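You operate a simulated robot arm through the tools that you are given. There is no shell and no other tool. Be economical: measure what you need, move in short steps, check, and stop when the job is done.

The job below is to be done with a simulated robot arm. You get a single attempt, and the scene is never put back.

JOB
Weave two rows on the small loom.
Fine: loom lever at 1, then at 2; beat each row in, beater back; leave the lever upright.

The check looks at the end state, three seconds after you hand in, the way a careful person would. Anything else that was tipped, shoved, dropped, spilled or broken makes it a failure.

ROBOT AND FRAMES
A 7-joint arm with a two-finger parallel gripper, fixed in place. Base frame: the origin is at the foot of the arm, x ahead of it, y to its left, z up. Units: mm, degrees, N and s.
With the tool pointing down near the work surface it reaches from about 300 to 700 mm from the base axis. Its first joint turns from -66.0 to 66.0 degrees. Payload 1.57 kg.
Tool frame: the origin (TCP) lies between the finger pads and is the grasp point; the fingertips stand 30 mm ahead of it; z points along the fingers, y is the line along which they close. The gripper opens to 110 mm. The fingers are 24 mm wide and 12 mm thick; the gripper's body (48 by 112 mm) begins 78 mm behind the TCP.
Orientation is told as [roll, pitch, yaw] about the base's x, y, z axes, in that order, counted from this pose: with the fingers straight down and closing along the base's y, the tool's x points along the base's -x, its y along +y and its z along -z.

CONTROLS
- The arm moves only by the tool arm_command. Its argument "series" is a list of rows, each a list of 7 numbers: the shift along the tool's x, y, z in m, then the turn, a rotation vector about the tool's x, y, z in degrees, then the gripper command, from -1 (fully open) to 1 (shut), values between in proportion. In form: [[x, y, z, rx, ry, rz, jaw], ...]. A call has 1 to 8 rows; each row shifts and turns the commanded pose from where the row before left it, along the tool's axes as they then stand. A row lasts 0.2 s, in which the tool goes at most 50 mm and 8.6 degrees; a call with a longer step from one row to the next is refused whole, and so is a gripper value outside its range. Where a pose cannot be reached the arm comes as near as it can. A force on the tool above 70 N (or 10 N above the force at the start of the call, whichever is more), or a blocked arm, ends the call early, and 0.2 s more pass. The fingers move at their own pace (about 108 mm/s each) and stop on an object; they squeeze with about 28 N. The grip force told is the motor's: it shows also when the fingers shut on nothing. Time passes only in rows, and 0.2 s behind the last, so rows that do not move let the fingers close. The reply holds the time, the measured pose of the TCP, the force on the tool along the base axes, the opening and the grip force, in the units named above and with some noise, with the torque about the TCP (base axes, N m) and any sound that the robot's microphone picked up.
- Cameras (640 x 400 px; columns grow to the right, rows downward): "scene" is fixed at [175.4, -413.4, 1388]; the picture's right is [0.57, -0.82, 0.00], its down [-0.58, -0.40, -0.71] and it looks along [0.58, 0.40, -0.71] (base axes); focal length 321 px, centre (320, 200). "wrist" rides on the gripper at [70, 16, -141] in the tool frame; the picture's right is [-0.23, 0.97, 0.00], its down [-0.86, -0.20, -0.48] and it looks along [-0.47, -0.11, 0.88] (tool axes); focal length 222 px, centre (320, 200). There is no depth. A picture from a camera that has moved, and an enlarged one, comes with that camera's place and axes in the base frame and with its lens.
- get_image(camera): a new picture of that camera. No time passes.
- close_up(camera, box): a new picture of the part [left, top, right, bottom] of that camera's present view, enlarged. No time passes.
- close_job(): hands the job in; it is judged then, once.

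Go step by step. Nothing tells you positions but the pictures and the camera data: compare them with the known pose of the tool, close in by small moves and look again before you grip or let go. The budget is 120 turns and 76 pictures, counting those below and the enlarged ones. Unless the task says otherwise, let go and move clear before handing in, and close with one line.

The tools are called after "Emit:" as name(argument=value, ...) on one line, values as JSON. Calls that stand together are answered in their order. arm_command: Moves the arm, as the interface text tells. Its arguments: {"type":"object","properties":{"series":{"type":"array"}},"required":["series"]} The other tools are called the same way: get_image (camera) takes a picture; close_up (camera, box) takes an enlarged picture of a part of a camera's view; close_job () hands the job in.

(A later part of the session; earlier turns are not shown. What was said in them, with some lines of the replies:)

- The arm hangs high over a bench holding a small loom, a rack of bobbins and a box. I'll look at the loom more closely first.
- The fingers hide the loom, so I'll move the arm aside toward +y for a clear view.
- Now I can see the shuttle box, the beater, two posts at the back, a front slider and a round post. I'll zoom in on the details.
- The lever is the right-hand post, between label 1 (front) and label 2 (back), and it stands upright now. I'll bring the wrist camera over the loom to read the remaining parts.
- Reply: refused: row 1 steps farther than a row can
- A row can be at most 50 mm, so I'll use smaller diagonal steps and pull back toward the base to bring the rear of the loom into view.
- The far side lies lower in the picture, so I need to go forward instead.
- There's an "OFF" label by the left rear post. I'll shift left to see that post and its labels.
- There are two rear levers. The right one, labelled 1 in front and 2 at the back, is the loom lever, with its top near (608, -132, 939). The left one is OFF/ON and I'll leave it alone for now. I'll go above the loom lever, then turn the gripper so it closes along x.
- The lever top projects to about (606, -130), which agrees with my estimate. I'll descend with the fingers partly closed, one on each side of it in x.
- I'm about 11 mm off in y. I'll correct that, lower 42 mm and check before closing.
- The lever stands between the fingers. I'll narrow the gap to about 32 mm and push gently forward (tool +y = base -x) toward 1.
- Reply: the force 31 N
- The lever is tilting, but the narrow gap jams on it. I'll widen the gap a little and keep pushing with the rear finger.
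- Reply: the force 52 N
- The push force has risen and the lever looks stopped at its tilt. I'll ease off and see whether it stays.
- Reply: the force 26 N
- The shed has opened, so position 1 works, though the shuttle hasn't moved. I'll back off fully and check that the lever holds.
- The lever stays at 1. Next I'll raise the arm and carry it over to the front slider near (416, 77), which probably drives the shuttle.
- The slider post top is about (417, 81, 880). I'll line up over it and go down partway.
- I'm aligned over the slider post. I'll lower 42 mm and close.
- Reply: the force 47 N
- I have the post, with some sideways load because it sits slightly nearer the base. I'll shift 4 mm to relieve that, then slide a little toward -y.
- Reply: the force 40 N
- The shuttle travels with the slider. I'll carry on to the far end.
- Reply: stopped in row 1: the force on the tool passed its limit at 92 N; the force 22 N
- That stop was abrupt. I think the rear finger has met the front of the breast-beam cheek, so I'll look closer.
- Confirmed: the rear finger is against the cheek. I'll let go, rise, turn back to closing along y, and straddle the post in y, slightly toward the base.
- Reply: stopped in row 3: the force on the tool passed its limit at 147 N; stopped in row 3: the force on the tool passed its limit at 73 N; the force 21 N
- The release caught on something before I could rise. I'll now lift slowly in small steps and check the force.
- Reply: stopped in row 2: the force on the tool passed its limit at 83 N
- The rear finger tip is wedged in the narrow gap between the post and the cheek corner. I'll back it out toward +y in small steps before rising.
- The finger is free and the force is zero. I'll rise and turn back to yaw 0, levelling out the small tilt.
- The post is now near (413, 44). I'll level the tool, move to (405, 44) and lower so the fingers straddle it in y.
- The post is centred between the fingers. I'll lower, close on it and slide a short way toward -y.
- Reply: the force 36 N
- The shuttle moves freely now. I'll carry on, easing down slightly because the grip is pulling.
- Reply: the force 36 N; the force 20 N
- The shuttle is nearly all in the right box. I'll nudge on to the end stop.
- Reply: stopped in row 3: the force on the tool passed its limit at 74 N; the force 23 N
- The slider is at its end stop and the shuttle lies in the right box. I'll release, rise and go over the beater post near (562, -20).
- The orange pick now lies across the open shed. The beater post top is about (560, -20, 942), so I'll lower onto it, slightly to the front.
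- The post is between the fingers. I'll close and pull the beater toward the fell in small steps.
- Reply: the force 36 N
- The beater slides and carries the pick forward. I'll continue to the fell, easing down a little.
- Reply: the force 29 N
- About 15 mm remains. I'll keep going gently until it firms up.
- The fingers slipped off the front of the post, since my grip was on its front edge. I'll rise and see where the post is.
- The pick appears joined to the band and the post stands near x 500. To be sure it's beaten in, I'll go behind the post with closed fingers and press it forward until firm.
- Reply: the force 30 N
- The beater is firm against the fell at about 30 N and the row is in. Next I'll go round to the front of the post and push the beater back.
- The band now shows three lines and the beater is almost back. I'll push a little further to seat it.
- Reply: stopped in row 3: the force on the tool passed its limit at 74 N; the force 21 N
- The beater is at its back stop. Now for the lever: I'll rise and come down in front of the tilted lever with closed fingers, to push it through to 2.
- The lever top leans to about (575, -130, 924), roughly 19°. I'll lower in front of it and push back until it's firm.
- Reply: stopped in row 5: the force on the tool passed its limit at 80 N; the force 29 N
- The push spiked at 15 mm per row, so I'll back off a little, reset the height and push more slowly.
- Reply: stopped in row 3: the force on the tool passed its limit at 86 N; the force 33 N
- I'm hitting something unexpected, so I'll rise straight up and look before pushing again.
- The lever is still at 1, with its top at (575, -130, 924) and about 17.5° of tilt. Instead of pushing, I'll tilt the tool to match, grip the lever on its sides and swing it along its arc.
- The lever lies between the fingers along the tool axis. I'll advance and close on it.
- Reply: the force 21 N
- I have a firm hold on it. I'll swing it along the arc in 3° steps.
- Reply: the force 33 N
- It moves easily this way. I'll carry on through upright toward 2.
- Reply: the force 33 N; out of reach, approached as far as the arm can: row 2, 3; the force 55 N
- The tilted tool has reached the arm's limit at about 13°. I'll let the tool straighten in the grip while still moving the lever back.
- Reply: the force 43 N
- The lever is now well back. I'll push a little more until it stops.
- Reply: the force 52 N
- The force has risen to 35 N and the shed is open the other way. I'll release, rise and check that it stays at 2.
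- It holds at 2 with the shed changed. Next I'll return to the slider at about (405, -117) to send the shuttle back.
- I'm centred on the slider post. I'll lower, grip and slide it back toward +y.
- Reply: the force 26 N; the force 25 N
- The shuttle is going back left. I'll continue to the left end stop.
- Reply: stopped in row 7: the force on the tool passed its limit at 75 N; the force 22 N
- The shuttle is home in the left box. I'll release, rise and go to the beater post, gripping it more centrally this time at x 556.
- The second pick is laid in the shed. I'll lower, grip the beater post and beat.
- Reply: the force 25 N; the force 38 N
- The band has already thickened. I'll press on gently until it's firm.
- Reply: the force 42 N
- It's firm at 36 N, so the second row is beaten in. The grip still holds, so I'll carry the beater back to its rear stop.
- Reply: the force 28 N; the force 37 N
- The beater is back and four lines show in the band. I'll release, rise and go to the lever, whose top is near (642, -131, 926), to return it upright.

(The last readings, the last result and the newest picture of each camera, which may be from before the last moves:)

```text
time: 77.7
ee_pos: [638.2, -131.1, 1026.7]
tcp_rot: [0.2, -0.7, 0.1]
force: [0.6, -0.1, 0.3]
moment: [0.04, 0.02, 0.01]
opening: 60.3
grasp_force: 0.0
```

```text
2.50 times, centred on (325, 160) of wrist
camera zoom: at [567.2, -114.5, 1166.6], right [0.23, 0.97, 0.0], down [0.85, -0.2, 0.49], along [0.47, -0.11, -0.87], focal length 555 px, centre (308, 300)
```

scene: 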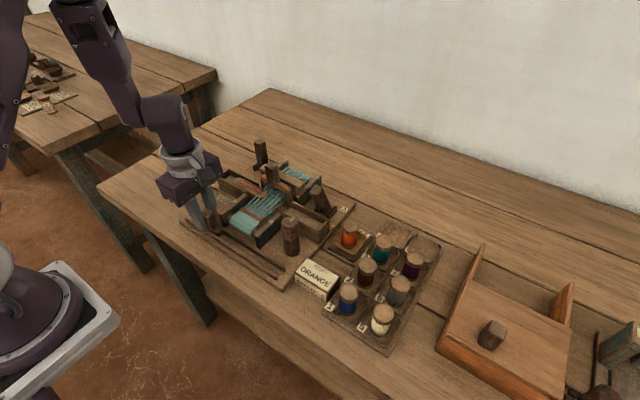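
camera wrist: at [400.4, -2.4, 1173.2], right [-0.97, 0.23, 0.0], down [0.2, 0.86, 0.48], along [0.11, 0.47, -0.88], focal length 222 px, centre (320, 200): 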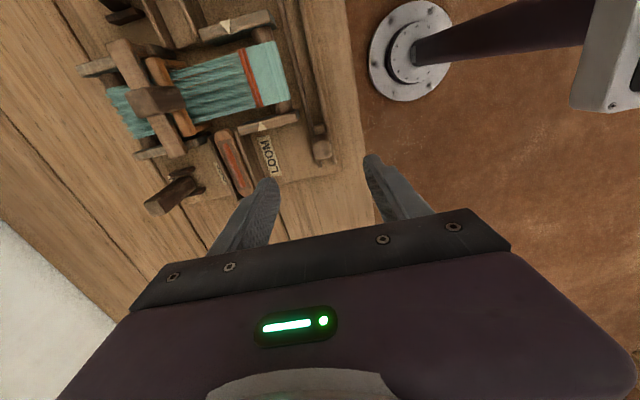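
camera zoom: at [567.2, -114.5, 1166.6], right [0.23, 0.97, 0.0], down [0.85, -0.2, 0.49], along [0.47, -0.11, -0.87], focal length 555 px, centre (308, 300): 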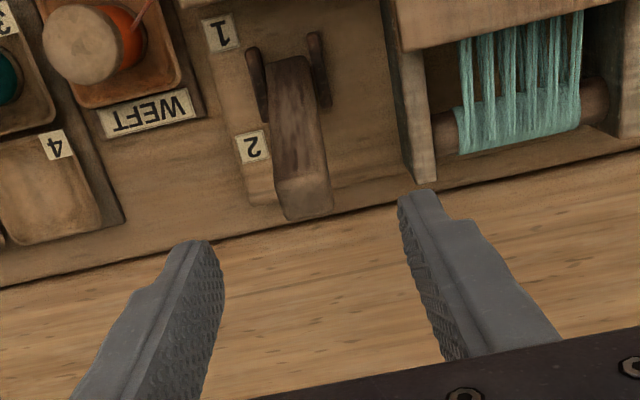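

Emit:
arm_command(series=[[0.002, -0.001, 0.04, 0, 0, 0, -0.1], [0, 0, 0.04, 0, 0, 0, -0.1], [0, 0, 0.03, 0, 0, 0, -0.1], [0, 0, 0, 0, 0, 0, 1], [0, 0, 0, 0, 0, 0, 1], [0, 0, 0, 0, 0, 0, 1]])

Emit:
close_up(camera="wrist", box=[200, 80, 450, 240])

```text
time: 79.1
ee_pos: [636.0, -132.9, 917.2]
tcp_rot: [0.1, -0.7, 0.2]
force: [-1.6, 5.2, -4.4]
moment: [-0.77, -0.21, 0.35]
opening: 24.2
grasp_force: 36.3
```

```text
2.50 times, centred on (325, 160) of wrist
camera zoom: at [565.8, -116.2, 1057.1], right [0.22, 0.97, 0.0], down [0.85, -0.2, 0.49], along [0.48, -0.11, -0.87], focal length 555 px, centre (308, 300)
```

zoom: 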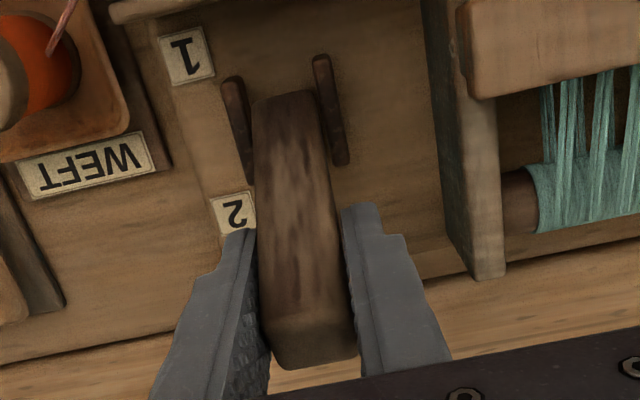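

I have a firm grip. I'll swing the lever back 18° to upright in 3° steps along its arc.

Emit:
arm_command(series=[[0.00515, 0, -0.0014, 0, -3, 0, 1], [0.00515, 0, -0.0014, 0, -3, 0, 1], [0.00515, 0, -0.0014, 0, -3, 0, 1], [0.00515, 0, -0.0014, 0, -3, 0, 1], [0.00515, 0, -0.0014, 0, -3, 0, 1], [0.00515, 0, -0.0014, 0, -3, 0, 1], [0, 0, 0, 0, 0, 0, 1]])

Emit:
close_up(camera="scene", box=[250, 130, 360, 230])

```text
time: 80.7
ee_pos: [604.8, -132.6, 925.3]
tcp_rot: [-0.1, -18.8, 0.1]
force: [14.0, -31.0, -2.0]
moment: [0.83, -0.97, 0.01]
opening: 24.3
grasp_force: 36.3
```

```text
4.00 times, centred on (305, 180) of scene
camera zoom: at [175.8, -414.3, 1387.7], right [0.57, -0.82, 0.0], down [-0.58, -0.4, -0.71], along [0.58, 0.4, -0.71], focal length 1282 px, centre (380, 280)
```

zoom: 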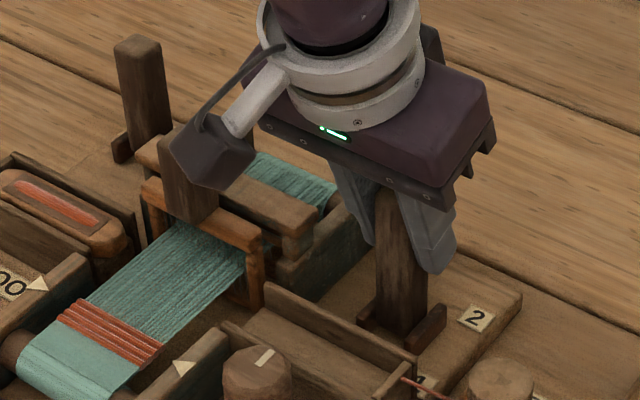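

The shed has closed flat and the lever looks upright. I'll release, retreat along the tool axis and check.

Emit:
arm_command(series=[[0, 0, 0, 0, 0, 0, 0.3], [0, 0, 0, 0, 0, 0, -0.1], [0, 0, -0.03, 0, 0, 0, -0.1], [0, 0, -0.04, 0, 6, 0, -0.1], [0, 0, -0.04, 0, 6, 0, -0.1], [0.03, 0.02, 0, 0, 6, 0, -0.1], [0.04, 0.02, 0, 0, 0.7, 0, -0.1], [0.04, 0.02, 0, 0, 0, 0, -0.1]])

Emit:
arm_command(series=[[0, 0.045, 0, 0, 0, 0, -0.1], [0, 0.045, 0, 0, 0, 0, -0.1], [0, 0.045, 0, 0, 0, 0, -0.1], [0, 0.045, 0, 0, 0, 0, -0.1], [0, 0, 0, 0, 0, 0, -0.1]])

Emit:
close_up(camera="scene", box=[250, 130, 360, 230])

Emit:
close_up(camera="scene", box=[170, 120, 370, 300])

```text
time: 82.5
ee_pos: [464.0, -68.5, 1023.9]
tcp_rot: [0.2, 0.1, 0.2]
force: [0.2, -0.2, 0.0]
moment: [0.0, -0.03, -0.01]
opening: 60.5
grasp_force: 0.0
```

```text
time: 83.7
ee_pos: [462.8, 109.4, 1024.7]
tcp_rot: [0.0, 0.1, 0.1]
force: [0.0, -0.9, 0.3]
moment: [0.03, 0.02, 0.01]
opening: 60.4
grasp_force: 0.1
```

```text
4.00 times, centred on (305, 180) of scene
camera zoom: at [175.5, -413.4, 1388.0], right [0.57, -0.82, 0.0], down [-0.58, -0.4, -0.71], along [0.58, 0.4, -0.71], focal length 1282 px, centre (380, 280)
```

zoom: 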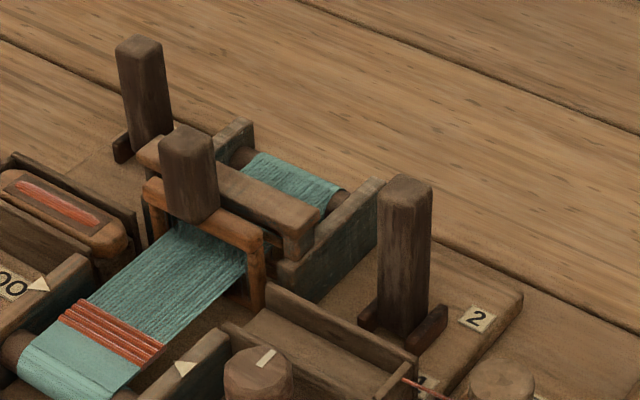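

```text
2.22 times, centred on (270, 210) of scene
camera zoom: at [175.5, -413.4, 1388.0], right [0.57, -0.82, 0.0], down [-0.58, -0.4, -0.71], along [0.58, 0.4, -0.71], focal length 712 px, centre (431, 178)
```

zoom: 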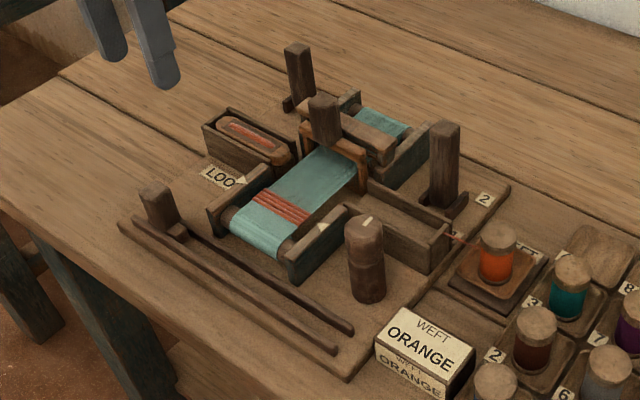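

The lever is upright and the beater back, both where they started. The shuttle is home, the band has gone from two lines to four, and nothing else in view has shifted, so I'm handing in.

Emit:
close_job()

```text
The job is handed in.
```

I wove two orange rows, one with the lever at 1 and one at 2. Both are beaten in, the beater is back, the lever is upright and the arm is clear.
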